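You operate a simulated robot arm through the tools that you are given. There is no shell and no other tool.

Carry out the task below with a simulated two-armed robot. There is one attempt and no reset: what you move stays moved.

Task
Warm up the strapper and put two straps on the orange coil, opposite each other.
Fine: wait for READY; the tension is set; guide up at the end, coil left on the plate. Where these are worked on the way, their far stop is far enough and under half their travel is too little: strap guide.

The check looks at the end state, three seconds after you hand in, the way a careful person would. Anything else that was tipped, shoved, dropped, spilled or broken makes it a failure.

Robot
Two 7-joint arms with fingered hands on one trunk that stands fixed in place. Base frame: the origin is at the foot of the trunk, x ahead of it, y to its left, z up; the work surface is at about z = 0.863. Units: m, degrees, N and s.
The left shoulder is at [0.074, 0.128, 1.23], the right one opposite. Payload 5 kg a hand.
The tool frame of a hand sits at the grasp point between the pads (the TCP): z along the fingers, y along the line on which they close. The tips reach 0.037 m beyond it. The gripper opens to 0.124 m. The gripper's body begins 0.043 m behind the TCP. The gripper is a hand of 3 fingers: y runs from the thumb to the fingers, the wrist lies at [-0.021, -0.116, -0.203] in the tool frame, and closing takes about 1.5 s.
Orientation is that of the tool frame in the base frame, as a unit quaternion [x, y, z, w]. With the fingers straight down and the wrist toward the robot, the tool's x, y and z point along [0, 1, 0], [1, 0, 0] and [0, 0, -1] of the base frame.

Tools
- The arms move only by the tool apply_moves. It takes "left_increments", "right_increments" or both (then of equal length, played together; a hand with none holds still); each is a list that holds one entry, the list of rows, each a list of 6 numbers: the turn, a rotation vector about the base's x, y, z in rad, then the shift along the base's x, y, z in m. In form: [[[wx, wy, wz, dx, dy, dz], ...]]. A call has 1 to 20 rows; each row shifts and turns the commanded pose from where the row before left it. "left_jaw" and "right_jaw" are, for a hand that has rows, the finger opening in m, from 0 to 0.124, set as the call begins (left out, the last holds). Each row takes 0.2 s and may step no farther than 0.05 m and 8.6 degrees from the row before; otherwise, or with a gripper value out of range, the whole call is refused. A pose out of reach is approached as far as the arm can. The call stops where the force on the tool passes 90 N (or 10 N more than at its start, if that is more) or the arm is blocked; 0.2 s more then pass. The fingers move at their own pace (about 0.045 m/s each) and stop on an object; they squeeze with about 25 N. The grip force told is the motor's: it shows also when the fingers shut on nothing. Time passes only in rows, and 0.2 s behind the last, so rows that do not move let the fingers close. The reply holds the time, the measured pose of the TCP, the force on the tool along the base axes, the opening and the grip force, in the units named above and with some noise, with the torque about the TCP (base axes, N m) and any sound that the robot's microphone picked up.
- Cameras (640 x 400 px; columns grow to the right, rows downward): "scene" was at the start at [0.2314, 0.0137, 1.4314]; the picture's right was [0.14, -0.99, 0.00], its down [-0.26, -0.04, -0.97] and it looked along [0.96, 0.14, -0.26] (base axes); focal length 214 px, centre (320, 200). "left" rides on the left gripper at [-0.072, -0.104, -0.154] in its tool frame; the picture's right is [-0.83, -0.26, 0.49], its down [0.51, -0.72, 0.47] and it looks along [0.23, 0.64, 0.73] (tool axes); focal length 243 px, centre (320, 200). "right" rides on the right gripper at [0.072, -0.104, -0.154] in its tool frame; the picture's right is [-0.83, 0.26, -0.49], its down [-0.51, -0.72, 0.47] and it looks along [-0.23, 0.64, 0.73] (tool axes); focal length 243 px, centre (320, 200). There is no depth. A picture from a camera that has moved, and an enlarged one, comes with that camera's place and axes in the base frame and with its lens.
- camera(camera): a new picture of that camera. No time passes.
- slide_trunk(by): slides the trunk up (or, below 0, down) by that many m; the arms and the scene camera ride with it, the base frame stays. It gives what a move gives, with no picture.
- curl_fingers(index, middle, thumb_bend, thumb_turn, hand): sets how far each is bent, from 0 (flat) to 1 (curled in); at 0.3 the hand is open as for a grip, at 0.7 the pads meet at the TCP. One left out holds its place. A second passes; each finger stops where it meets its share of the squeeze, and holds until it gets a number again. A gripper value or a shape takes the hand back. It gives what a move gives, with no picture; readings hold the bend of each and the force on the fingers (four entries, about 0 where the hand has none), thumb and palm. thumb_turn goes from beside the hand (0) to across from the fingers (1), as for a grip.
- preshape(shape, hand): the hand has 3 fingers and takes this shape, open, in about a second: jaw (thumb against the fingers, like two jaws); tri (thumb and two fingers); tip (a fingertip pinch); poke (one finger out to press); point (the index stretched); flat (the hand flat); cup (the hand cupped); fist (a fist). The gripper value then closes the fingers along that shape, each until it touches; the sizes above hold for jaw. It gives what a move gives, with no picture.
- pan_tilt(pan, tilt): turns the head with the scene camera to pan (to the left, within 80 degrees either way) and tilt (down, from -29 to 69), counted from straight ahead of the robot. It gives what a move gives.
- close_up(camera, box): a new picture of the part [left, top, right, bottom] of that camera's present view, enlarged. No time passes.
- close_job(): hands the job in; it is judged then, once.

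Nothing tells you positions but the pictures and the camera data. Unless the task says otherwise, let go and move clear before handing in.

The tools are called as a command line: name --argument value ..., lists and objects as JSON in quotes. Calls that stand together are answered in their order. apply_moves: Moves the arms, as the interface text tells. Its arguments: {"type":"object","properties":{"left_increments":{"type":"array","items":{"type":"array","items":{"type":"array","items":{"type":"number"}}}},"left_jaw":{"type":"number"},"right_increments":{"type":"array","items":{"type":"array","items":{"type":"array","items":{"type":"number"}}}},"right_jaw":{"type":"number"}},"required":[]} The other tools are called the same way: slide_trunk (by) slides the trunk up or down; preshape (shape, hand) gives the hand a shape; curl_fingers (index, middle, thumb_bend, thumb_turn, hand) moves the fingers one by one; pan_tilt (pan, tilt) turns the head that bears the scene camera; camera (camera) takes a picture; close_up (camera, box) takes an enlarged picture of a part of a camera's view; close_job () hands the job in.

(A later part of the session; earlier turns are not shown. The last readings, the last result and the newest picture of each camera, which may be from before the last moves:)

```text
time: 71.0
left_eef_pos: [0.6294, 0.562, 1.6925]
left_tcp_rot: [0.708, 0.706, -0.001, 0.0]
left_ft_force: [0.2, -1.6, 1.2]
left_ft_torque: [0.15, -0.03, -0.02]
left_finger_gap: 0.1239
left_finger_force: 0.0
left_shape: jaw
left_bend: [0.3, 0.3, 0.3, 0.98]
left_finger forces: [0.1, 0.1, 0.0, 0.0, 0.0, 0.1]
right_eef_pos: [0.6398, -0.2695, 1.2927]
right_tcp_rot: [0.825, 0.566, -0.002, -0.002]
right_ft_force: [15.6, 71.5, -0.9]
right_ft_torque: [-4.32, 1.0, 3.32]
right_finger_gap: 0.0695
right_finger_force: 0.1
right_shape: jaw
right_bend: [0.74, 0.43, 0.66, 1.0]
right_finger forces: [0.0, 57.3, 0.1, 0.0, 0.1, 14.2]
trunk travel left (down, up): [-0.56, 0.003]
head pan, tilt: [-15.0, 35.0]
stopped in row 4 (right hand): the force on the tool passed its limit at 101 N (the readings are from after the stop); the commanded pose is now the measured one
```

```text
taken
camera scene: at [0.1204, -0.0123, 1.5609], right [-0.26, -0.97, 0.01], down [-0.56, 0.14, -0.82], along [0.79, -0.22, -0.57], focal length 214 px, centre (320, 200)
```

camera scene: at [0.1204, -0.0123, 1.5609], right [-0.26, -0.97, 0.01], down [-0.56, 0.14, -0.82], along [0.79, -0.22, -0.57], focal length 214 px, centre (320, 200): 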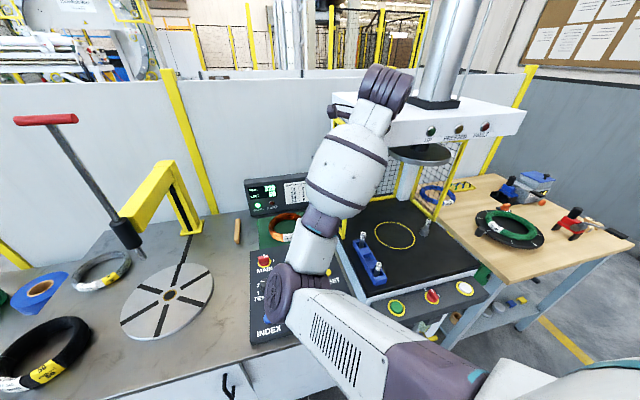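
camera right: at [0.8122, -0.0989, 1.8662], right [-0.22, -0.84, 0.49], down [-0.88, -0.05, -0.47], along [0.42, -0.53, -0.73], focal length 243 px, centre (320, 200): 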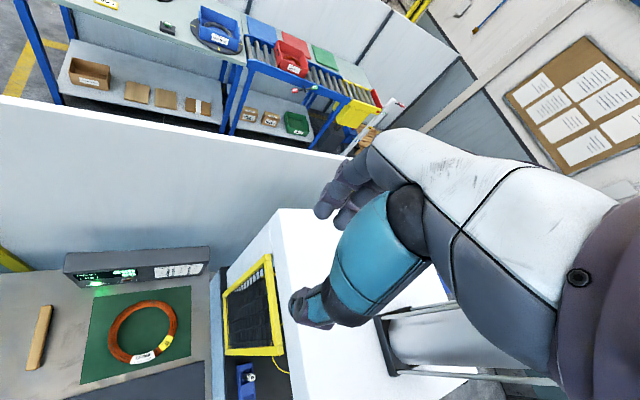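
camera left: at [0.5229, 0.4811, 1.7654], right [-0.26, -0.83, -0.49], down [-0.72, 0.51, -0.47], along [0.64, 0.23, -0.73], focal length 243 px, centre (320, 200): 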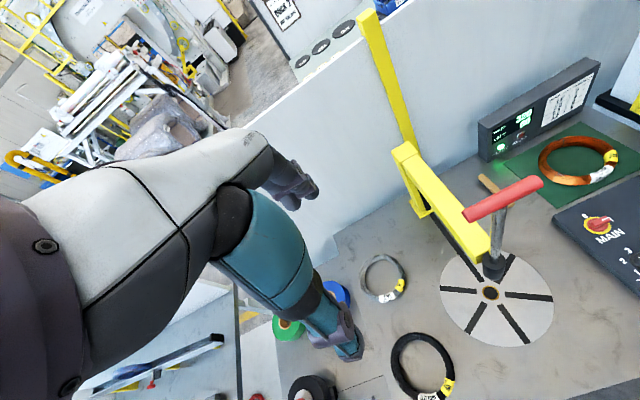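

The hand touched the press head's side; I back off toward +y at once.

apply_moves --right_increments '[[[0, 0, 0, 0, 0.015, 0], [0, 0, 0, 0, 0.02, 0], [0, 0, 0, 0, 0.02, 0], [0, 0, 0, 0, 0, 0]]]'

camera --camera "scene"

camera --camera "right"

```text
time: 72.0
left_eef_pos: [0.6293, 0.5538, 1.6965]
left_tcp_rot: [0.708, 0.706, 0.0, -0.001]
left_ft_force: [1.0, -0.8, -0.6]
left_ft_torque: [0.0, 0.04, 0.03]
left_finger_gap: 0.1239
left_finger_force: 0.1
left_shape: jaw
left_bend: [0.3, 0.3, 0.3, 0.98]
left_finger forces: [0.0, 0.0, 0.0, 0.0, 0.0, 0.0]
right_eef_pos: [0.6462, -0.2364, 1.2854]
right_tcp_rot: [0.831, 0.557, 0.0, 0.0]
right_ft_force: [0.6, -0.2, 0.3]
right_ft_torque: [-0.02, 0.01, 0.0]
right_finger_gap: 0.0699
right_finger_force: 0.0
right_shape: jaw
right_bend: [0.74, 0.42, 0.66, 1.0]
right_finger forces: [0.0, 0.0, 0.1, 0.0, 0.0, 0.0]
right hand out of reach, approached as far as the arm can: row 2, 3
trunk travel left (down, up): [-0.56, 0.003]
head pan, tilt: [-15.0, 35.0]
```

```text
taken
camera scene: at [0.1203, -0.0209, 1.5609], right [-0.26, -0.97, 0.0], down [-0.56, 0.15, -0.82], along [0.79, -0.21, -0.57], focal length 214 px, centre (320, 200)
```

scene: 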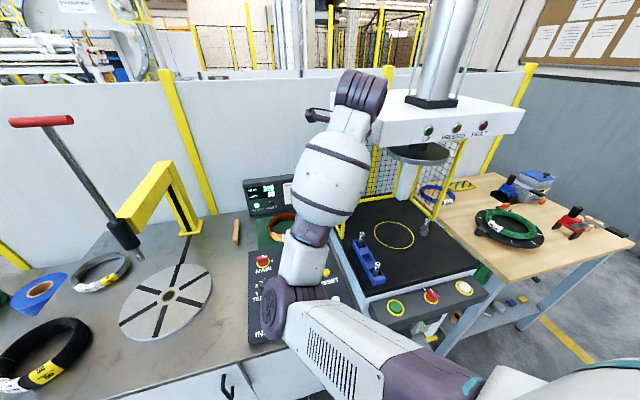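

```text
taken
camera right: at [0.5773, -0.1287, 1.4384], right [-0.07, -0.87, 0.49], down [-0.86, -0.19, -0.47], along [0.51, -0.46, -0.73], focal length 243 px, centre (320, 200)
```

right: 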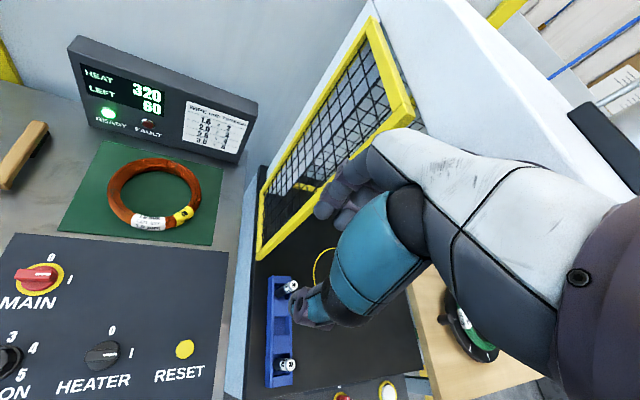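

apply_moves --right_increments '[[[0, 0, 0.07, -0.03, 0.0, 0.0], [0, 0, 0.07, -0.03, 0.0, 0.0], [0, 0, 0.07, -0.03, 0.0, 0.0], [0, 0, 0.07, -0.03, 0.0, 0.0], [0, 0, 0, 0, 0, 0]]]'

camera --camera "scene"

```text
time: 73.2
left_eef_pos: [0.6257, 0.5532, 1.6977]
left_tcp_rot: [0.708, 0.706, 0.002, -0.001]
left_ft_force: [0.4, -0.8, 0.3]
left_ft_torque: [-0.03, 0.02, 0.01]
left_finger_gap: 0.124
left_finger_force: 0.0
left_shape: jaw
left_bend: [0.3, 0.3, 0.3, 0.98]
left_finger forces: [0.1, 0.1, 0.0, 0.0, 0.0, 0.1]
right_eef_pos: [0.6383, -0.2534, 1.2497]
right_tcp_rot: [0.76, 0.65, 0.002, 0.0]
right_ft_force: [0.4, -0.7, -0.1]
right_ft_torque: [-0.02, -0.01, -0.01]
right_finger_gap: 0.0698
right_finger_force: 0.0
right_shape: jaw
right_bend: [0.74, 0.42, 0.66, 1.0]
right_finger forces: [0.1, 0.0, 0.0, 0.1, 0.0, 0.1]
right hand out of reach, approached as far as the arm can: row 1, 2, 3, 4
trunk travel left (down, up): [-0.56, 0.003]
head pan, tilt: [-15.0, 35.0]
```

```text
taken
camera scene: at [0.1181, -0.0213, 1.5612], right [-0.26, -0.97, 0.0], down [-0.55, 0.15, -0.82], along [0.79, -0.21, -0.57], focal length 214 px, centre (320, 200)
```

scene: 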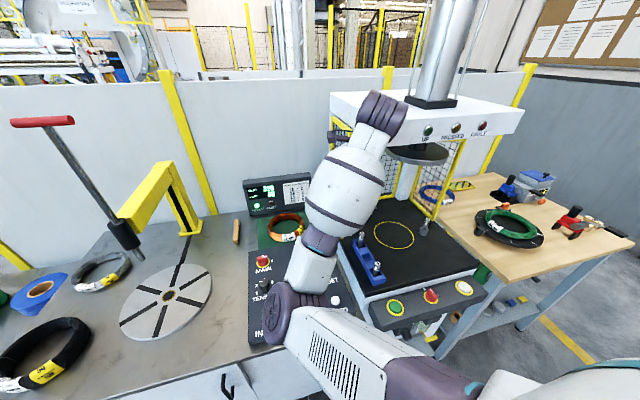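

The limit is the wrist bending with the forearm up. I roll the hand so the fingers point left, which should bring the elbow out to the right, and will then roll it back down.

apply_moves --right_increments '[[[0.14, 0, 0, -0.005, 0.015, 0.015], [0.14, 0, 0, -0.005, 0.015, 0.015], [0.14, 0, 0, -0.005, 0.015, 0.015], [0.14, 0, 0, -0.005, 0.015, 0.01], [0.14, 0, 0, -0.005, 0.015, 0.01], [0.14, 0, 0, -0.005, 0.015, 0.01]]]'

camera --camera "scene"

```text
time: 74.6
left_eef_pos: [0.6233, 0.5636, 1.6952]
left_tcp_rot: [0.708, 0.706, -0.001, 0.002]
left_ft_force: [-0.7, 0.2, -0.2]
left_ft_torque: [0.02, -0.03, 0.01]
left_finger_gap: 0.124
left_finger_force: 0.1
left_shape: jaw
left_bend: [0.3, 0.3, 0.3, 0.98]
left_finger forces: [0.0, 0.1, 0.0, 0.1, 0.0, 0.1]
right_eef_pos: [0.6411, -0.2742, 1.2484]
right_tcp_rot: [0.758, 0.652, 0.022, -0.023]
right_ft_force: [-9.9, 58.7, -17.9]
right_ft_torque: [-5.35, -1.24, -1.08]
right_finger_gap: 0.0702
right_finger_force: 0.0
right_shape: jaw
right_bend: [0.74, 0.42, 0.66, 1.0]
right_finger forces: [0.1, 0.1, 0.1, 0.1, 0.0, 61.5]
right hand out of reach, approached as far as the arm can: row 1, 2, 3, 4, 5, 6
trunk travel left (down, up): [-0.56, 0.003]
head pan, tilt: [-15.0, 35.0]
```

```text
taken
camera scene: at [0.1152, -0.0115, 1.5614], right [-0.26, -0.97, 0.01], down [-0.55, 0.14, -0.82], along [0.79, -0.22, -0.57], focal length 214 px, centre (320, 200)
```

scene: 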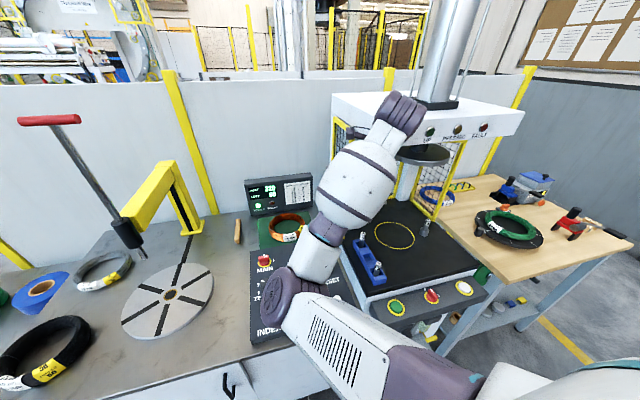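

apply_moves --right_increments '[[[0, 0, 0, -0.005, 0.015, 0], [0, -0.1, 0, -0.005, 0.02, 0], [0, -0.14, 0, -0.005, 0.02, 0], [0, -0.14, 0, -0.005, 0.02, 0.005], [0, -0.14, 0, -0.005, 0.02, 0.005]]]'

camera --camera "scene"

```text
time: 75.8
left_eef_pos: [0.6274, 0.5484, 1.6996]
left_tcp_rot: [0.708, 0.706, 0.003, -0.001]
left_ft_force: [-0.5, -0.1, 0.2]
left_ft_torque: [0.07, 0.01, 0.03]
left_finger_gap: 0.1237
left_finger_force: 0.1
left_shape: jaw
left_bend: [0.3, 0.3, 0.3, 0.98]
left_finger forces: [0.1, 0.0, 0.0, 0.0, 0.0, 0.1]
right_eef_pos: [0.6202, -0.2077, 1.2586]
right_tcp_rot: [0.729, 0.632, 0.22, 0.144]
right_ft_force: [0.8, -1.5, -0.2]
right_ft_torque: [0.01, 0.03, 0.02]
right_finger_gap: 0.0701
right_finger_force: 0.2
right_shape: jaw
right_bend: [0.74, 0.42, 0.66, 1.0]
right_finger forces: [0.0, 0.1, 0.1, 0.0, 0.1, 0.1]
right hand out of reach, approached as far as the arm can: row 1
trunk travel left (down, up): [-0.56, 0.003]
head pan, tilt: [-15.0, 35.0]
```

```text
taken
camera scene: at [0.1169, -0.0255, 1.5612], right [-0.26, -0.97, 0.0], down [-0.55, 0.15, -0.82], along [0.79, -0.21, -0.57], focal length 214 px, centre (320, 200)
```

scene: 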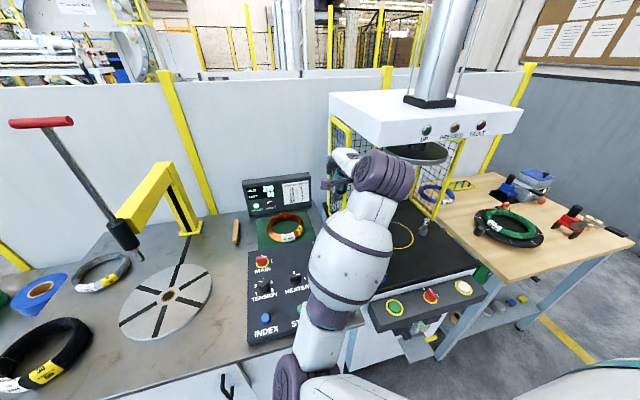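

Tilting the fingers forward frees the arm. I continue that way, then yaw the hand to push the elbow out.

apply_moves --right_increments '[[[0, -0.14, 0, -0.01, 0.01, 0.01], [0, -0.14, 0, -0.01, 0.01, 0.01], [0, -0.14, 0, -0.01, 0.01, 0.01], [0, -0.1, 0.1, -0.01, 0.01, 0.01], [0, 0, 0.14, 0, 0.01, 0.01], [0, 0, 0.14, 0, 0.01, 0.01], [0, 0, 0.14, 0, 0.01, 0.01], [0, 0, 0.14, 0, 0.01, 0], [0, 0, 0, 0, 0, 0]]]'

camera --camera "scene"

```text
time: 77.8
left_eef_pos: [0.6256, 0.5531, 1.6988]
left_tcp_rot: [0.708, 0.707, 0.001, 0.0]
left_ft_force: [0.9, 0.3, 0.3]
left_ft_torque: [0.0, 0.03, 0.0]
left_finger_gap: 0.1239
left_finger_force: 0.1
left_shape: jaw
left_bend: [0.3, 0.3, 0.3, 0.98]
left_finger forces: [0.1, 0.1, 0.0, 0.0, 0.1, 0.0]
right_eef_pos: [0.5839, -0.1234, 1.3281]
right_tcp_rot: [0.425, 0.755, 0.474, 0.157]
right_ft_force: [0.6, 0.3, 0.1]
right_ft_torque: [-0.01, -0.02, -0.03]
right_finger_gap: 0.0702
right_finger_force: 0.1
right_shape: jaw
right_bend: [0.74, 0.42, 0.66, 1.0]
right_finger forces: [0.0, 0.0, 0.1, 0.1, 0.1, 0.0]
right hand out of reach, approached as far as the arm can: row 4
trunk travel left (down, up): [-0.56, 0.003]
head pan, tilt: [-15.0, 35.0]
```

```text
taken
camera scene: at [0.1172, -0.0216, 1.5613], right [-0.26, -0.97, 0.0], down [-0.55, 0.15, -0.82], along [0.79, -0.21, -0.57], focal length 214 px, centre (320, 200)
```

scene: 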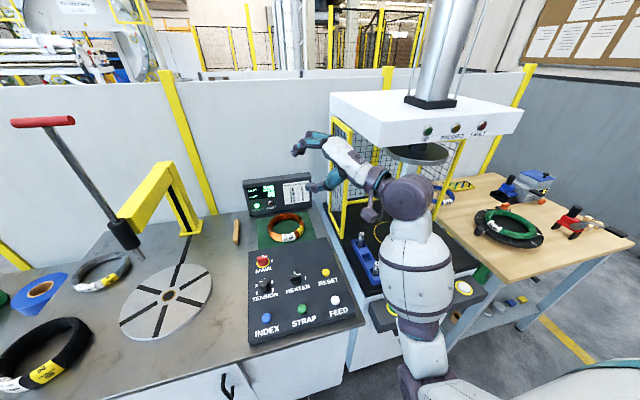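

The elbow is out on the right again. I bring the tool back to pointing straight down at 45 degrees of yaw.

apply_moves --right_increments '[[[-0.0993, 0.0857, 0.0272, 0.005, 0, 0], [-0.0993, 0.0857, 0.0272, 0.005, 0, 0], [-0.0993, 0.0857, 0.0272, 0.005, 0, 0], [-0.0993, 0.0857, 0.0272, 0.005, 0, 0], [-0.0993, 0.0857, 0.0272, 0.005, 0, 0], [-0.0993, 0.0857, 0.0272, 0.005, 0, 0], [-0.0993, 0.0857, 0.0272, 0, 0, 0], [-0.0993, 0.0857, 0.0272, 0, 0, 0], [0, 0, 0, 0, 0, 0]]]'

camera --camera "scene"

camera --camera "right"

```text
time: 79.8
left_eef_pos: [0.6258, 0.5518, 1.6972]
left_tcp_rot: [0.708, 0.707, 0.001, -0.002]
left_ft_force: [-0.7, -0.8, 0.2]
left_ft_torque: [0.01, 0.01, -0.03]
left_finger_gap: 0.1237
left_finger_force: 0.0
left_shape: jaw
left_bend: [0.3, 0.3, 0.3, 0.98]
left_finger forces: [0.0, 0.1, 0.0, 0.1, 0.1, 0.0]
right_eef_pos: [0.6156, -0.1253, 1.3273]
right_tcp_rot: [0.384, 0.924, -0.002, 0.001]
right_ft_force: [-0.2, 0.6, -0.2]
right_ft_torque: [0.02, -0.01, -0.03]
right_finger_gap: 0.0701
right_finger_force: 0.1
right_shape: jaw
right_bend: [0.74, 0.42, 0.66, 1.0]
right_finger forces: [0.0, 0.0, 0.0, 0.0, 0.2, 0.0]
trunk travel left (down, up): [-0.56, 0.003]
head pan, tilt: [-15.0, 35.0]
```

```text
taken
camera scene: at [0.1174, -0.0223, 1.5613], right [-0.26, -0.97, 0.0], down [-0.55, 0.15, -0.82], along [0.79, -0.21, -0.57], focal length 214 px, centre (320, 200)
```

scene: 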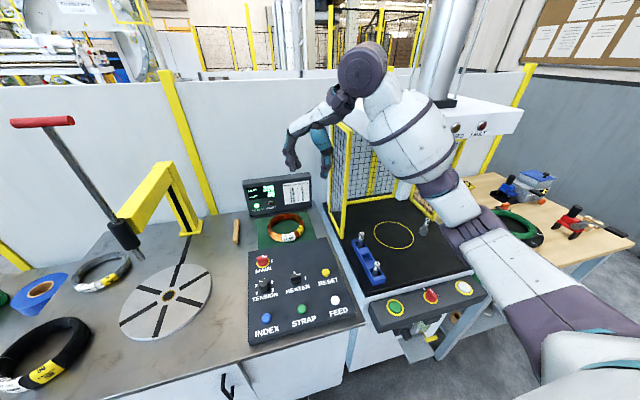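

```text
taken
camera right: at [0.4896, -0.1462, 1.4821], right [0.77, -0.4, 0.49], down [-0.15, -0.87, -0.47], along [0.62, 0.29, -0.73], focal length 243 px, centre (320, 200)
```

right: 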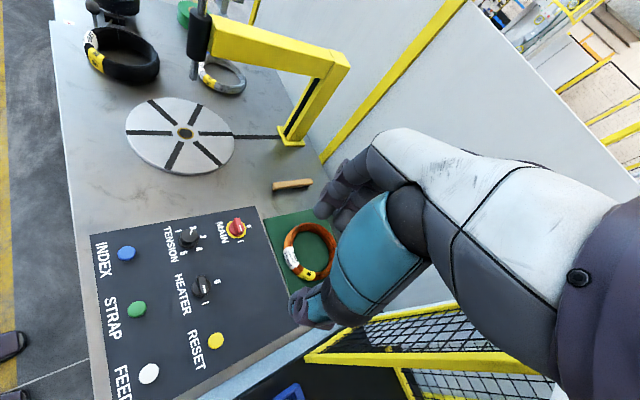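

The arm is in its normal posture again, with the trunk raised so the elbow clears the press. I move back over the coil with 35 degrees of yaw.

apply_moves --right_increments '[[[0, 0, -0.0875, 0.03, 0.003, -0.03], [0, 0, -0.0875, 0.03, 0.003, -0.03], [0, 0, 0, 0.03, 0.003, -0.03], [0, 0, 0, 0.03, 0.003, -0.03], [0, 0, 0, 0.03, 0.003, -0.03], [0, 0, 0, 0.03, 0.003, -0.03], [0, 0, 0, 0.03, 0, -0.02], [0, 0, 0, 0, 0, 0]]]' --right_jaw 0.06

pan_tilt --pan -10 --tilt 40

camera --camera "scene"

camera --camera "right"

```text
time: 81.6
left_eef_pos: [0.6179, 0.5539, 1.7034]
left_tcp_rot: [0.708, 0.706, 0.003, 0.002]
left_ft_force: [-1.0, 0.2, -0.3]
left_ft_torque: [-0.03, -0.02, -0.01]
left_finger_gap: 0.1234
left_finger_force: 0.1
left_shape: jaw
left_bend: [0.3, 0.3, 0.3, 0.98]
left_finger forces: [0.0, 0.1, 0.1, 0.0, 0.0, 0.0]
right_eef_pos: [0.8194, -0.1069, 1.1352]
right_tcp_rot: [0.462, 0.887, 0.0, 0.005]
right_ft_force: [-0.1, 0.5, 0.4]
right_ft_torque: [-0.05, -0.04, 0.0]
right_finger_gap: 0.0601
right_finger_force: 0.1
right_shape: jaw
right_bend: [0.74, 0.45, 0.7, 1.0]
right_finger forces: [0.0, 0.0, 0.0, 0.0, 0.1, 0.0]
trunk travel left (down, up): [-0.56, 0.003]
head pan, tilt: [-15.0, 35.0]
```

```text
time: 82.3
left_eef_pos: [0.6216, 0.5521, 1.7015]
left_tcp_rot: [0.708, 0.706, 0.003, 0.001]
left_ft_force: [-0.1, -0.8, 0.1]
left_ft_torque: [0.03, -0.01, 0.02]
left_finger_gap: 0.1241
left_finger_force: 0.0
left_shape: jaw
left_bend: [0.3, 0.3, 0.3, 0.98]
left_finger forces: [0.0, 0.0, 0.0, 0.0, 0.0, 0.0]
right_eef_pos: [0.8231, -0.1089, 1.1326]
right_tcp_rot: [0.462, 0.887, 0.0, 0.003]
right_ft_force: [-0.5, 0.2, 0.4]
right_ft_torque: [-0.02, 0.03, 0.03]
right_finger_gap: 0.0602
right_finger_force: 0.0
right_shape: jaw
right_bend: [0.74, 0.45, 0.7, 1.0]
right_finger forces: [0.0, 0.0, 0.0, 0.1, 0.0, 0.0]
trunk travel left (down, up): [-0.56, 0.003]
head pan, tilt: [-10.0, 40.0]
```

```text
taken
camera scene: at [0.1131, -0.0143, 1.5544], right [-0.17, -0.98, 0.0], down [-0.63, 0.11, -0.77], along [0.76, -0.13, -0.64], focal length 214 px, centre (320, 200)
```

scene: 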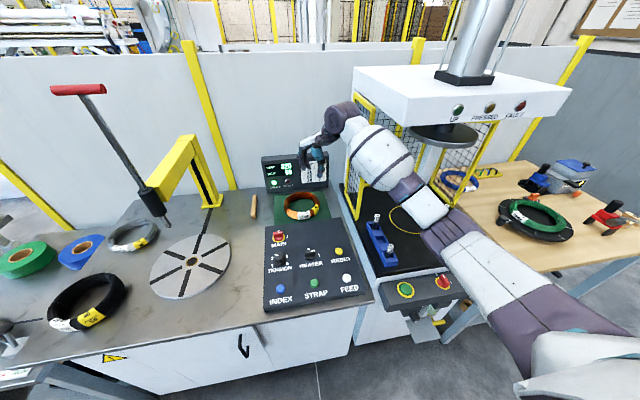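

```text
taken
camera right: at [0.6944, -0.1078, 1.2851], right [0.69, -0.53, 0.5], down [-0.3, -0.83, -0.47], along [0.66, 0.18, -0.73], focal length 243 px, centre (320, 200)
```

right: 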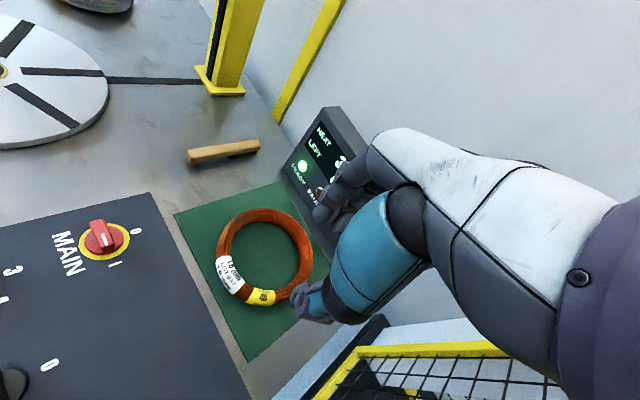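

The coil centre checks out at about [0.886, -0.064]. I descend, watching for any contact of the arm.

apply_moves --right_increments '[[[0, 0, 0, 0, 0, -0.036], [0, 0, 0, 0, 0, -0.036], [0, 0, 0, 0, 0, -0.036], [0, 0, 0, 0, 0, -0.036], [0, 0, 0, 0, 0, -0.036], [0, 0, 0, 0, 0, 0]]]'

camera --camera "scene"

camera --camera "right"

close_up --camera "scene" --box '[250, 120, 380, 230]'

```text
time: 83.7
left_eef_pos: [0.6285, 0.5517, 1.6988]
left_tcp_rot: [0.708, 0.706, 0.001, -0.001]
left_ft_force: [0.1, 0.8, 0.1]
left_ft_torque: [0.04, 0.01, 0.01]
left_finger_gap: 0.1238
left_finger_force: 0.1
left_shape: jaw
left_bend: [0.3, 0.3, 0.3, 0.98]
left_finger forces: [0.0, 0.0, 0.1, 0.0, 0.0, 0.0]
right_eef_pos: [0.8244, -0.1067, 0.9489]
right_tcp_rot: [0.462, 0.887, -0.001, 0.002]
right_ft_force: [-0.1, 0.1, -0.1]
right_ft_torque: [0.0, 0.0, 0.02]
right_finger_gap: 0.0604
right_finger_force: 0.1
right_shape: jaw
right_bend: [0.74, 0.45, 0.7, 1.0]
right_finger forces: [0.0, 0.1, 0.1, 0.0, 0.0, 0.1]
trunk travel left (down, up): [-0.56, 0.003]
head pan, tilt: [-10.0, 40.0]
```

```text
taken
camera scene: at [0.1168, -0.0147, 1.5537], right [-0.17, -0.98, 0.0], down [-0.63, 0.11, -0.77], along [0.75, -0.13, -0.64], focal length 214 px, centre (320, 200)
```

scene: 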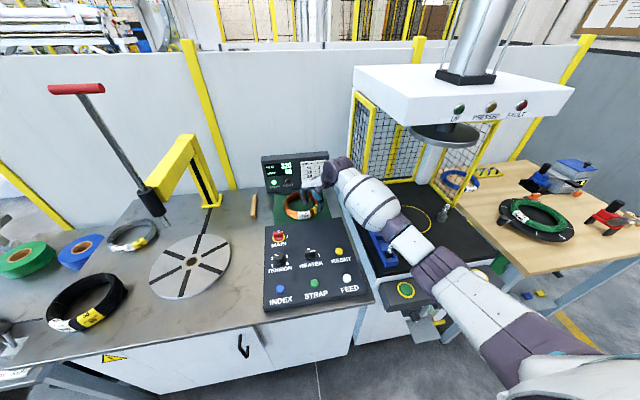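

```text
taken
camera right: at [0.6979, -0.1047, 1.1013], right [0.69, -0.53, 0.49], down [-0.3, -0.83, -0.47], along [0.66, 0.18, -0.73], focal length 243 px, centre (320, 200)
```

right: 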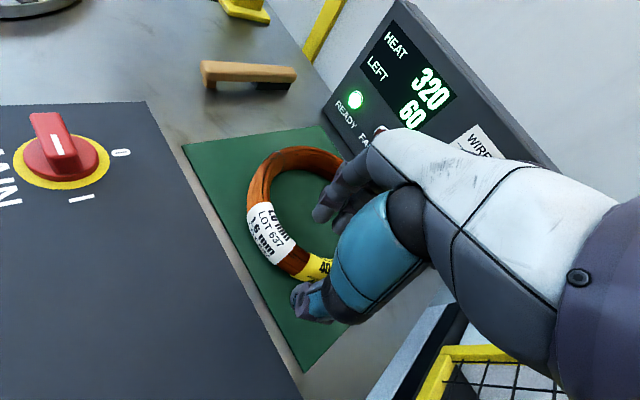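

```text
3.64 times, centred on (315, 175) of scene
camera zoom: at [0.1168, -0.0147, 1.5537], right [-0.17, -0.98, 0.0], down [-0.63, 0.11, -0.77], along [0.75, -0.13, -0.64], focal length 780 px, centre (338, 291)
```

zoom: 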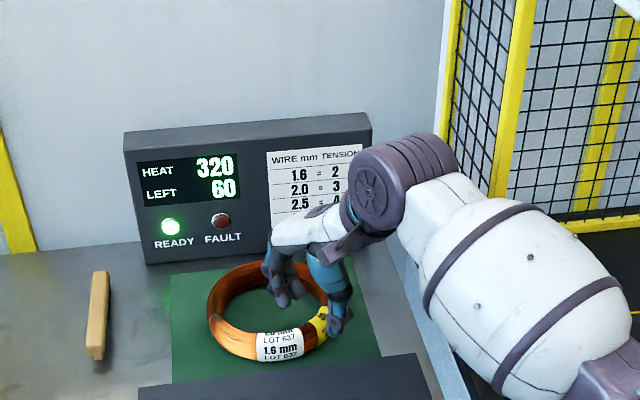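

apply_moves --right_increments '[[[0, 0, 0, 0, 0, -0.015], [0, 0, 0, 0, 0, -0.012], [0, 0, 0, 0, 0, -0.008], [0, 0, 0, 0, 0, -0.005], [0, 0, 0, 0, 0, 0]]]'

camera --camera "right"

close_up --camera "scene" --box '[270, 150, 370, 230]'

```text
time: 84.9
left_eef_pos: [0.6266, 0.5524, 1.6985]
left_tcp_rot: [0.708, 0.706, 0.0, -0.001]
left_ft_force: [-0.9, -0.2, -0.6]
left_ft_torque: [-0.01, 0.02, 0.03]
left_finger_gap: 0.124
left_finger_force: 0.1
left_shape: jaw
left_bend: [0.3, 0.3, 0.3, 0.98]
left_finger forces: [0.0, 0.0, 0.0, 0.0, 0.1, 0.1]
right_eef_pos: [0.8246, -0.1054, 0.9081]
right_tcp_rot: [0.461, 0.887, -0.002, 0.001]
right_ft_force: [-0.7, 0.5, -0.3]
right_ft_torque: [0.03, 0.01, 0.05]
right_finger_gap: 0.0603
right_finger_force: 0.0
right_shape: jaw
right_bend: [0.74, 0.45, 0.7, 1.0]
right_finger forces: [0.0, 0.0, 0.1, 0.0, 0.0, 0.0]
trunk travel left (down, up): [-0.56, 0.003]
head pan, tilt: [-10.0, 40.0]
```

```text
taken
camera right: at [0.6976, -0.1043, 1.0615], right [0.69, -0.53, 0.49], down [-0.3, -0.83, -0.47], along [0.66, 0.18, -0.73], focal length 243 px, centre (320, 200)
```

right: 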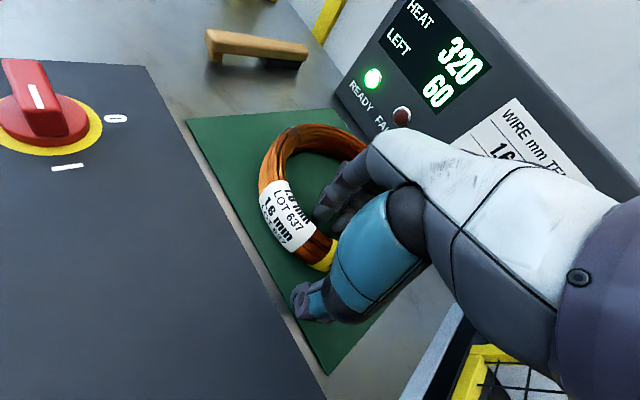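

```text
5.00 times, centred on (320, 190) of scene
camera zoom: at [0.1164, -0.0144, 1.5537], right [-0.17, -0.98, 0.0], down [-0.63, 0.11, -0.77], along [0.75, -0.13, -0.64], focal length 1072 px, centre (320, 250)
```

zoom: 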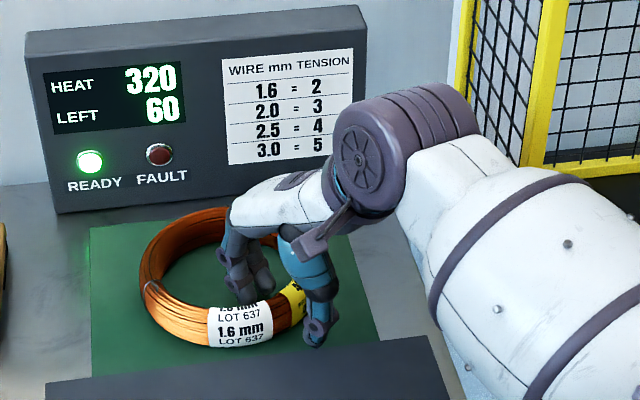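

apply_moves --right_increments '[[[0, 0, 0, 0, 0, -0.004], [0, 0, 0, 0, 0, 0]]]'

apply_moves --right_increments '[[[0, 0, 0, 0, 0, 0], [0, 0, 0, 0, 0, 0], [0, 0, 0, 0, 0, 0], [0, 0, 0, 0, 0, 0], [0, 0, 0, 0, 0, 0], [0, 0, 0, 0, 0, 0], [0, 0, 0, 0, 0, 0]]]' --right_jaw 0.0

camera --camera "right"

close_up --camera "scene" --box '[270, 150, 370, 230]'

```text
time: 85.5
left_eef_pos: [0.6268, 0.5523, 1.6994]
left_tcp_rot: [0.708, 0.706, 0.001, -0.001]
left_ft_force: [-0.1, -0.1, 0.0]
left_ft_torque: [0.0, 0.02, 0.01]
left_finger_gap: 0.1239
left_finger_force: 0.1
left_shape: jaw
left_bend: [0.3, 0.3, 0.3, 0.98]
left_finger forces: [0.0, 0.0, 0.1, 0.0, 0.0, 0.0]
right_eef_pos: [0.8248, -0.1055, 0.904]
right_tcp_rot: [0.462, 0.887, -0.002, 0.001]
right_ft_force: [-0.3, -0.6, -0.1]
right_ft_torque: [0.05, 0.02, -0.02]
right_finger_gap: 0.0605
right_finger_force: 0.0
right_shape: jaw
right_bend: [0.74, 0.45, 0.7, 1.0]
right_finger forces: [0.1, 0.1, 0.0, 0.1, 0.0, 0.0]
trunk travel left (down, up): [-0.56, 0.003]
head pan, tilt: [-10.0, 40.0]
```

```text
time: 87.1
left_eef_pos: [0.6273, 0.552, 1.6979]
left_tcp_rot: [0.708, 0.707, 0.001, -0.001]
left_ft_force: [0.2, 0.4, -0.2]
left_ft_torque: [0.0, -0.02, 0.01]
left_finger_gap: 0.1237
left_finger_force: 0.0
left_shape: jaw
left_bend: [0.3, 0.3, 0.3, 0.98]
left_finger forces: [0.0, 0.0, 0.1, 0.0, 0.0, 0.0]
right_eef_pos: [0.8241, -0.105, 0.9045]
right_tcp_rot: [0.461, 0.887, -0.001, 0.001]
right_ft_force: [-1.3, -0.3, 0.4]
right_ft_torque: [0.02, 0.01, -0.03]
right_finger_gap: 0.0167
right_finger_force: 24.5
right_shape: jaw
right_bend: [0.72, 0.61, 0.74, 1.0]
right_finger forces: [14.0, 7.7, 0.0, 0.1, 22.0, 0.0]
trunk travel left (down, up): [-0.56, 0.003]
head pan, tilt: [-10.0, 40.0]
```

```text
taken
camera right: at [0.6981, -0.1043, 1.058], right [0.69, -0.53, 0.49], down [-0.3, -0.83, -0.47], along [0.66, 0.18, -0.73], focal length 243 px, centre (320, 200)
```

right: 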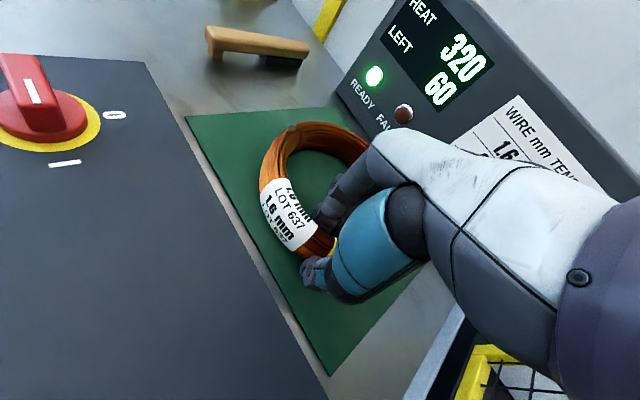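

```text
5.00 times, centred on (320, 190) of scene
camera zoom: at [0.1163, -0.0142, 1.5537], right [-0.17, -0.98, 0.0], down [-0.63, 0.11, -0.77], along [0.75, -0.13, -0.64], focal length 1072 px, centre (320, 250)
```

zoom: 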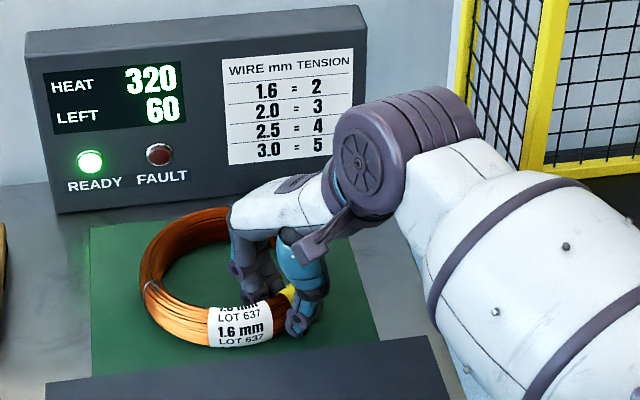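

Both sides now press squarely on the ring at its depth. I lift slowly.

apply_moves --right_increments '[[[0, 0, 0, 0, 0, 0.005], [0, 0, 0, 0, 0, 0.01], [0, 0, 0, 0, 0, 0.015], [0, 0, 0, 0, 0, 0.02], [0, 0, 0, 0, 0, 0.02], [0, 0, 0, 0, 0, 0]]]'

camera --camera "right"

close_up --camera "scene" --box '[260, 130, 380, 230]'

```text
time: 88.5
left_eef_pos: [0.6268, 0.5517, 1.6979]
left_tcp_rot: [0.708, 0.706, 0.001, -0.002]
left_ft_force: [0.2, 0.3, -0.6]
left_ft_torque: [-0.01, 0.0, 0.02]
left_finger_gap: 0.1241
left_finger_force: 0.2
left_shape: jaw
left_bend: [0.3, 0.3, 0.3, 0.98]
left_finger forces: [0.1, 0.1, 0.0, 0.0, 0.0, 0.1]
right_eef_pos: [0.8247, -0.1063, 0.973]
right_tcp_rot: [0.462, 0.887, -0.002, 0.0]
right_ft_force: [0.5, -0.7, -9.3]
right_ft_torque: [-0.43, 0.59, -0.02]
right_finger_gap: 0.0176
right_finger_force: 25.1
right_shape: jaw
right_bend: [0.71, 0.59, 0.77, 1.0]
right_finger forces: [23.3, 13.9, 0.0, 0.0, 33.2, 0.1]
trunk travel left (down, up): [-0.56, 0.003]
head pan, tilt: [-10.0, 40.0]
```

```text
taken
camera right: at [0.6982, -0.1053, 1.1263], right [0.69, -0.53, 0.49], down [-0.3, -0.83, -0.47], along [0.66, 0.18, -0.73], focal length 243 px, centre (320, 200)
```

right: 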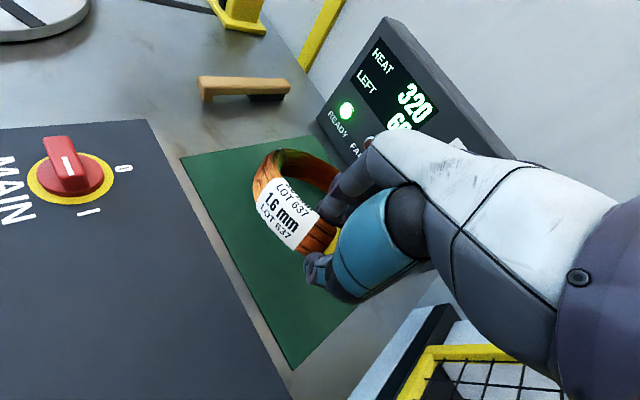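

```text
4.00 times, centred on (320, 180) of scene
camera zoom: at [0.1176, -0.0144, 1.5535], right [-0.17, -0.98, 0.0], down [-0.63, 0.11, -0.77], along [0.75, -0.13, -0.64], focal length 858 px, centre (320, 280)
```

zoom: 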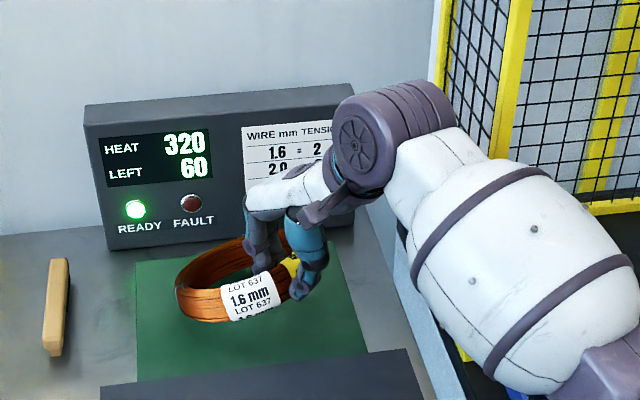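

The coil is lifted and held (about 9 N), its far side sagging a little. I back away from the display, lift higher, and swing it toward the plate with the yaw going to 80 degrees.

apply_moves --right_increments '[[[0, 0, 0, -0.02, 0, 0.01], [0, 0, 0, -0.03, 0, 0.02], [0, 0, 0, -0.02, 0, 0.03], [0, 0, 0, -0.01, 0.005, 0.03], [0, 0, 0.11, -0.025, 0.02, 0], [0, 0, 0.11, -0.025, 0.02, 0], [0, 0, 0.11, -0.02, 0.02, 0], [0, 0, 0.11, -0.02, 0.02, 0], [0, 0, 0.11, -0.02, 0.02, 0], [0, 0, 0.11, -0.015, 0.015, 0], [0, 0, 0.125, 0, 0.006, 0], [0, 0, 0, 0, 0, 0]]]'

pan_tilt --pan 20 --tilt 40

camera --camera "scene"

camera --camera "right"

```text
time: 91.1
left_eef_pos: [0.6271, 0.5518, 1.6971]
left_tcp_rot: [0.708, 0.707, 0.001, -0.001]
left_ft_force: [-0.3, 0.0, -0.8]
left_ft_torque: [-0.02, 0.0, 0.02]
left_finger_gap: 0.1239
left_finger_force: 0.0
left_shape: jaw
left_bend: [0.3, 0.3, 0.3, 0.98]
left_finger forces: [0.1, 0.1, 0.2, 0.1, 0.1, 0.0]
right_eef_pos: [0.6175, 0.0195, 1.0642]
right_tcp_rot: [0.088, 0.996, -0.001, 0.001]
right_ft_force: [0.0, -0.2, -9.2]
right_ft_torque: [-0.7, 0.14, 0.02]
right_finger_gap: 0.0177
right_finger_force: 25.0
right_shape: jaw
right_bend: [0.71, 0.59, 0.77, 1.0]
right_finger forces: [23.1, 14.3, 0.1, 0.0, 31.8, 0.0]
trunk travel left (down, up): [-0.56, 0.003]
head pan, tilt: [-10.0, 40.0]
```

```text
time: 92.0
left_eef_pos: [0.6271, 0.5519, 1.6978]
left_tcp_rot: [0.707, 0.707, 0.002, -0.001]
left_ft_force: [-0.6, 0.4, 0.0]
left_ft_torque: [0.02, -0.01, 0.03]
left_finger_gap: 0.1241
left_finger_force: 0.1
left_shape: jaw
left_bend: [0.3, 0.3, 0.3, 0.98]
left_finger forces: [0.0, 0.0, 0.0, 0.0, 0.1, 0.0]
right_eef_pos: [0.6169, 0.0187, 1.0643]
right_tcp_rot: [0.087, 0.996, -0.001, 0.001]
right_ft_force: [0.2, 0.1, -9.7]
right_ft_torque: [-0.68, 0.15, -0.02]
right_finger_gap: 0.018
right_finger_force: 25.3
right_shape: jaw
right_bend: [0.71, 0.59, 0.77, 1.0]
right_finger forces: [23.0, 14.0, 0.1, 0.0, 31.7, 0.0]
trunk travel left (down, up): [-0.56, 0.003]
head pan, tilt: [20.0, 40.0]
```

```text
taken
camera scene: at [0.1134, 0.0297, 1.5536], right [0.34, -0.94, 0.0], down [-0.6, -0.22, -0.77], along [0.72, 0.26, -0.64], focal length 214 px, centre (320, 200)
```

scene: 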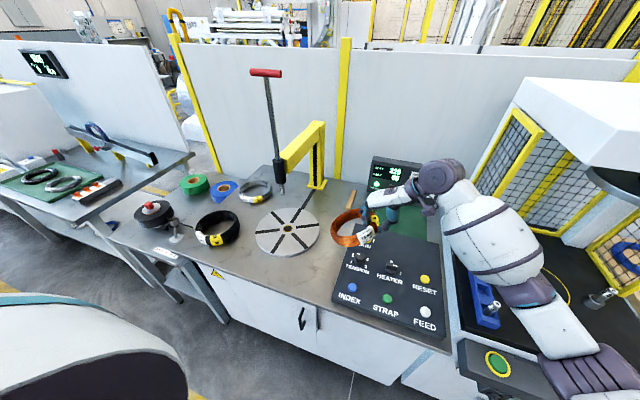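

```text
taken
camera right: at [0.5278, -0.0688, 1.2181], right [0.86, 0.11, 0.49], down [0.37, -0.8, -0.47], along [0.34, 0.59, -0.73], focal length 243 px, centre (320, 200)
```

right: 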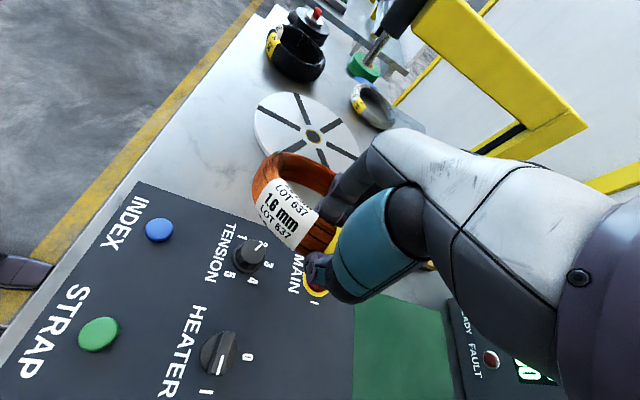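

The coil hangs with a sag. I lean the hand back by 17 degrees to level it.

apply_moves --right_increments '[[[0.0985, -0.0174, 0, 0, 0, 0], [0.0985, -0.0174, 0, 0, 0, 0], [0.0985, -0.0174, 0, 0, 0, 0], [0, 0, 0, 0, 0, 0]]]'

close_up --camera "scene" --box '[230, 160, 450, 290]'

camera --camera "left"

```text
time: 93.0
left_eef_pos: [0.628, 0.5527, 1.698]
left_tcp_rot: [0.708, 0.706, 0.001, -0.001]
left_ft_force: [0.7, -0.7, -0.2]
left_ft_torque: [-0.01, -0.01, -0.04]
left_finger_gap: 0.124
left_finger_force: 0.1
left_shape: jaw
left_bend: [0.3, 0.3, 0.3, 0.98]
left_finger forces: [0.1, 0.0, 0.1, 0.1, 0.1, 0.0]
right_eef_pos: [0.6189, 0.0198, 1.0649]
right_tcp_rot: [0.088, 0.985, 0.148, 0.014]
right_ft_force: [-0.4, -0.2, -9.4]
right_ft_torque: [-0.81, 0.14, 0.0]
right_finger_gap: 0.0176
right_finger_force: 25.0
right_shape: jaw
right_bend: [0.71, 0.59, 0.77, 1.0]
right_finger forces: [23.0, 13.9, 0.0, 0.0, 33.8, 0.0]
trunk travel left (down, up): [-0.56, 0.003]
head pan, tilt: [20.0, 40.0]
```

```text
2.91 times, centred on (340, 225) of scene
camera zoom: at [0.1135, 0.0298, 1.5537], right [0.34, -0.94, 0.0], down [-0.6, -0.22, -0.77], along [0.72, 0.26, -0.64], focal length 624 px, centre (262, 127)
```

zoom: 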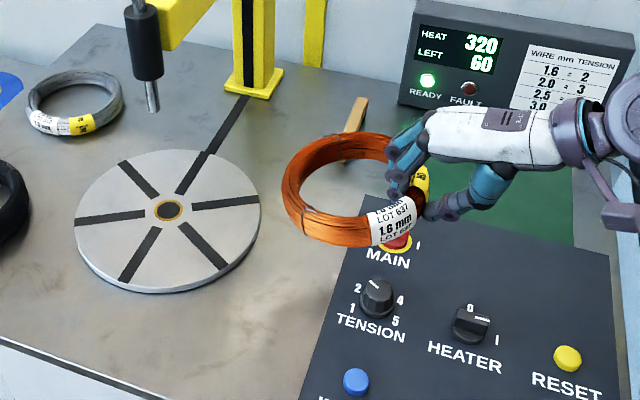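

```text
taken
camera left: at [0.5237, 0.4813, 1.8504], right [-0.26, -0.83, -0.49], down [-0.72, 0.51, -0.47], along [0.64, 0.23, -0.73], focal length 243 px, centre (320, 200)
```

left: 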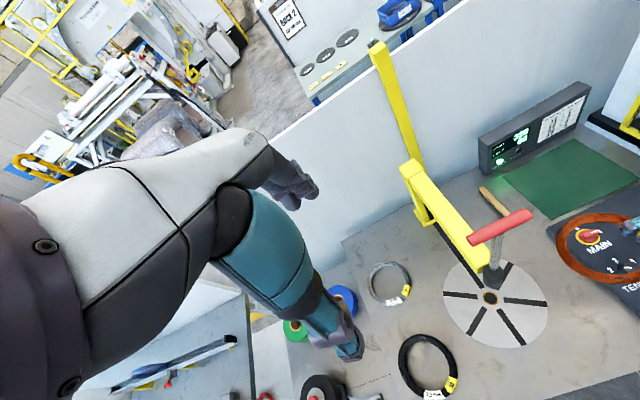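

The coil is level now, with its centre about 8 cm ahead of the grip. I move it over the near part of the plate, descending.

apply_moves --right_increments '[[[0, 0, 0, 0.006, 0.033, -0.01], [0, 0, 0, 0.006, 0.033, -0.015], [0, 0, 0, 0.006, 0.033, -0.02], [0, 0, 0, 0.005, 0.033, -0.02], [0, 0, 0, 0, 0.03, -0.02], [0, 0, 0, 0, 0, 0]]]'

close_up --camera "scene" --box '[220, 120, 440, 290]'

camera --camera "left"

camera --camera "right"

```text
time: 94.4
left_eef_pos: [0.6276, 0.5516, 1.6996]
left_tcp_rot: [0.707, 0.707, 0.001, -0.001]
left_ft_force: [0.0, -0.2, -0.1]
left_ft_torque: [0.0, 0.01, 0.01]
left_finger_gap: 0.1239
left_finger_force: 0.2
left_shape: jaw
left_bend: [0.3, 0.3, 0.3, 0.98]
left_finger forces: [0.0, 0.0, 0.0, 0.0, 0.0, 0.0]
right_eef_pos: [0.6461, 0.1803, 0.9788]
right_tcp_rot: [0.087, 0.985, 0.148, 0.014]
right_ft_force: [0.0, -1.0, -8.5]
right_ft_torque: [-0.83, 0.12, 0.01]
right_finger_gap: 0.018
right_finger_force: 24.4
right_shape: jaw
right_bend: [0.71, 0.59, 0.77, 1.0]
right_finger forces: [23.1, 14.5, 0.1, 0.0, 33.9, 0.0]
trunk travel left (down, up): [-0.56, 0.003]
head pan, tilt: [20.0, 40.0]
```

```text
2.35 times, centred on (330, 205) of scene
camera zoom: at [0.1131, 0.0289, 1.5537], right [0.34, -0.94, 0.0], down [-0.6, -0.22, -0.77], along [0.72, 0.26, -0.64], focal length 505 px, centre (296, 188)
```

zoom: 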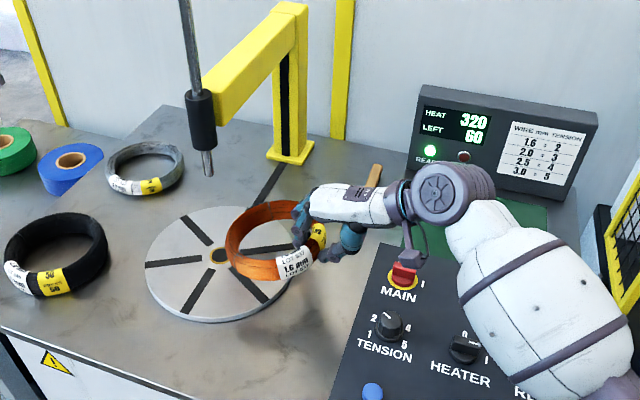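

```text
taken
camera left: at [0.5232, 0.4801, 1.851], right [-0.26, -0.83, -0.5], down [-0.72, 0.51, -0.47], along [0.64, 0.23, -0.73], focal length 243 px, centre (320, 200)
```

left: 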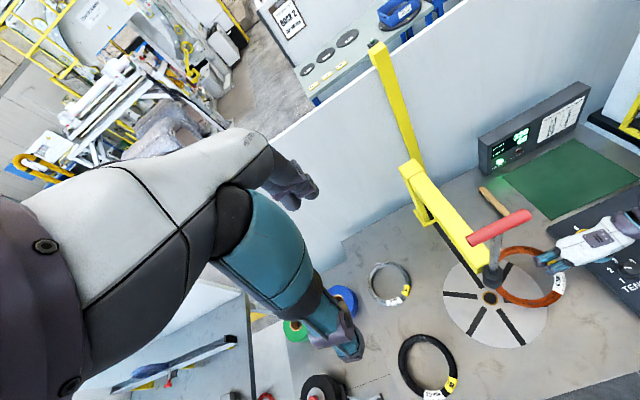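

```text
taken
camera right: at [0.5476, 0.0517, 1.0949], right [0.83, -0.04, 0.55], down [0.4, -0.63, -0.66], along [0.37, 0.77, -0.51], focal length 243 px, centre (320, 200)
```

right: 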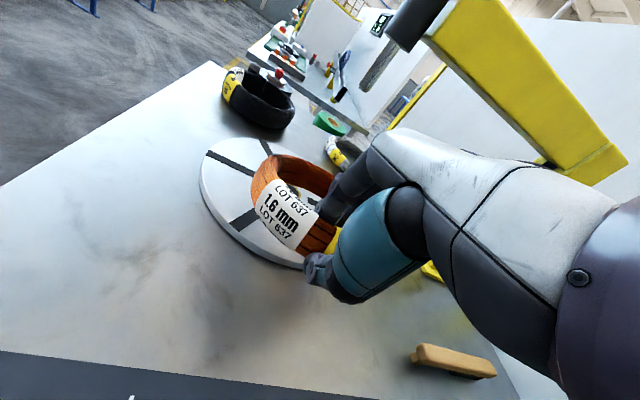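

close_up --camera "left" --box '[420, 180, 620, 360]'

```text
2.22 times, centred on (520, 270) of left
camera zoom: at [0.5232, 0.4801, 1.851], right [-0.26, -0.83, -0.5], down [-0.72, 0.51, -0.47], along [0.64, 0.23, -0.73], focal length 539 px, centre (-124, 44)
```

zoom: 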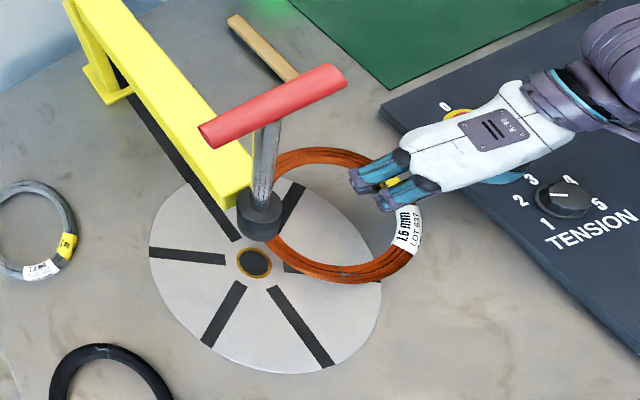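

From above, the coil centre sits at [0.651, 0.260] and the hub at [0.650, 0.369]. I slide the coil forward the remaining 0.109 m under the raised guide, low.

apply_moves --right_increments '[[[0, 0, 0, 0, 0.02, -0.008], [0, 0, 0, 0, 0.02, -0.008], [0, 0, 0, 0, 0.02, -0.004], [0, 0, 0, 0, 0.02, 0], [0, 0, 0, -0.0005, 0.015, 0], [0, 0, 0, -0.0005, 0.014, 0], [0, 0, 0, 0, 0, 0]]]'

close_up --camera "left" --box '[420, 180, 620, 360]'

close_up --camera "scene" --box '[220, 120, 400, 270]'

```text
time: 96.0
left_eef_pos: [0.6268, 0.5529, 1.6976]
left_tcp_rot: [0.708, 0.706, 0.001, -0.001]
left_ft_force: [0.1, 0.9, 0.5]
left_ft_torque: [-0.01, 0.0, 0.01]
left_finger_gap: 0.1238
left_finger_force: 0.1
left_shape: jaw
left_bend: [0.3, 0.3, 0.3, 0.98]
left_finger forces: [0.0, 0.1, 0.0, 0.0, 0.0, 0.0]
right_eef_pos: [0.6427, 0.2907, 0.9605]
right_tcp_rot: [0.087, 0.985, 0.148, 0.014]
right_ft_force: [-1.3, -0.3, -9.1]
right_ft_torque: [-0.83, 0.12, -0.02]
right_finger_gap: 0.0177
right_finger_force: 25.3
right_shape: jaw
right_bend: [0.71, 0.59, 0.77, 1.0]
right_finger forces: [23.6, 14.0, 0.1, 0.0, 33.5, 0.1]
trunk travel left (down, up): [-0.56, 0.003]
head pan, tilt: [20.0, 40.0]
```

```text
2.22 times, centred on (520, 270) of left
camera zoom: at [0.5237, 0.4818, 1.8502], right [-0.26, -0.83, -0.49], down [-0.72, 0.51, -0.47], along [0.64, 0.23, -0.73], focal length 539 px, centre (-124, 44)
```

zoom: 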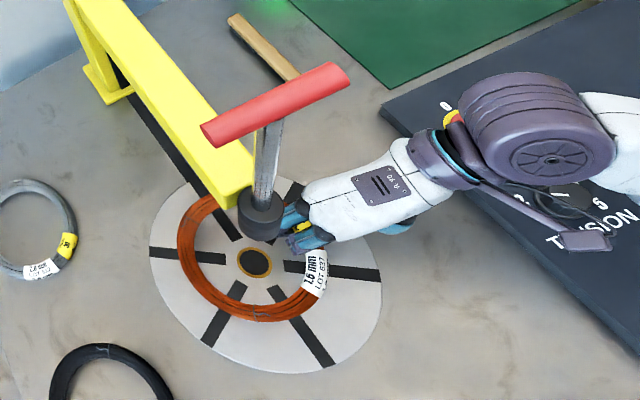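

```text
2.67 times, centred on (310, 195) of scene
camera zoom: at [0.1134, 0.0302, 1.5536], right [0.34, -0.94, 0.0], down [-0.6, -0.22, -0.77], along [0.72, 0.26, -0.64], focal length 572 px, centre (347, 213)
```

zoom: 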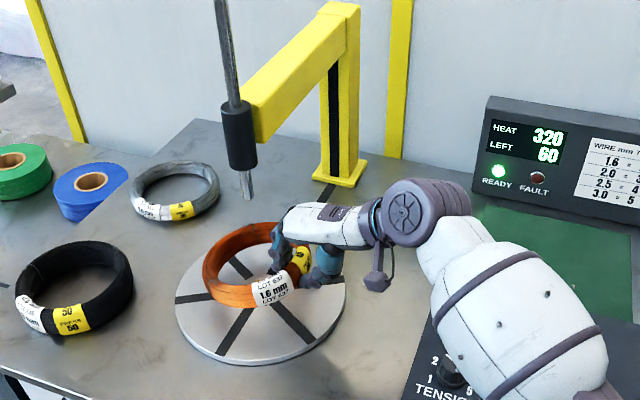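

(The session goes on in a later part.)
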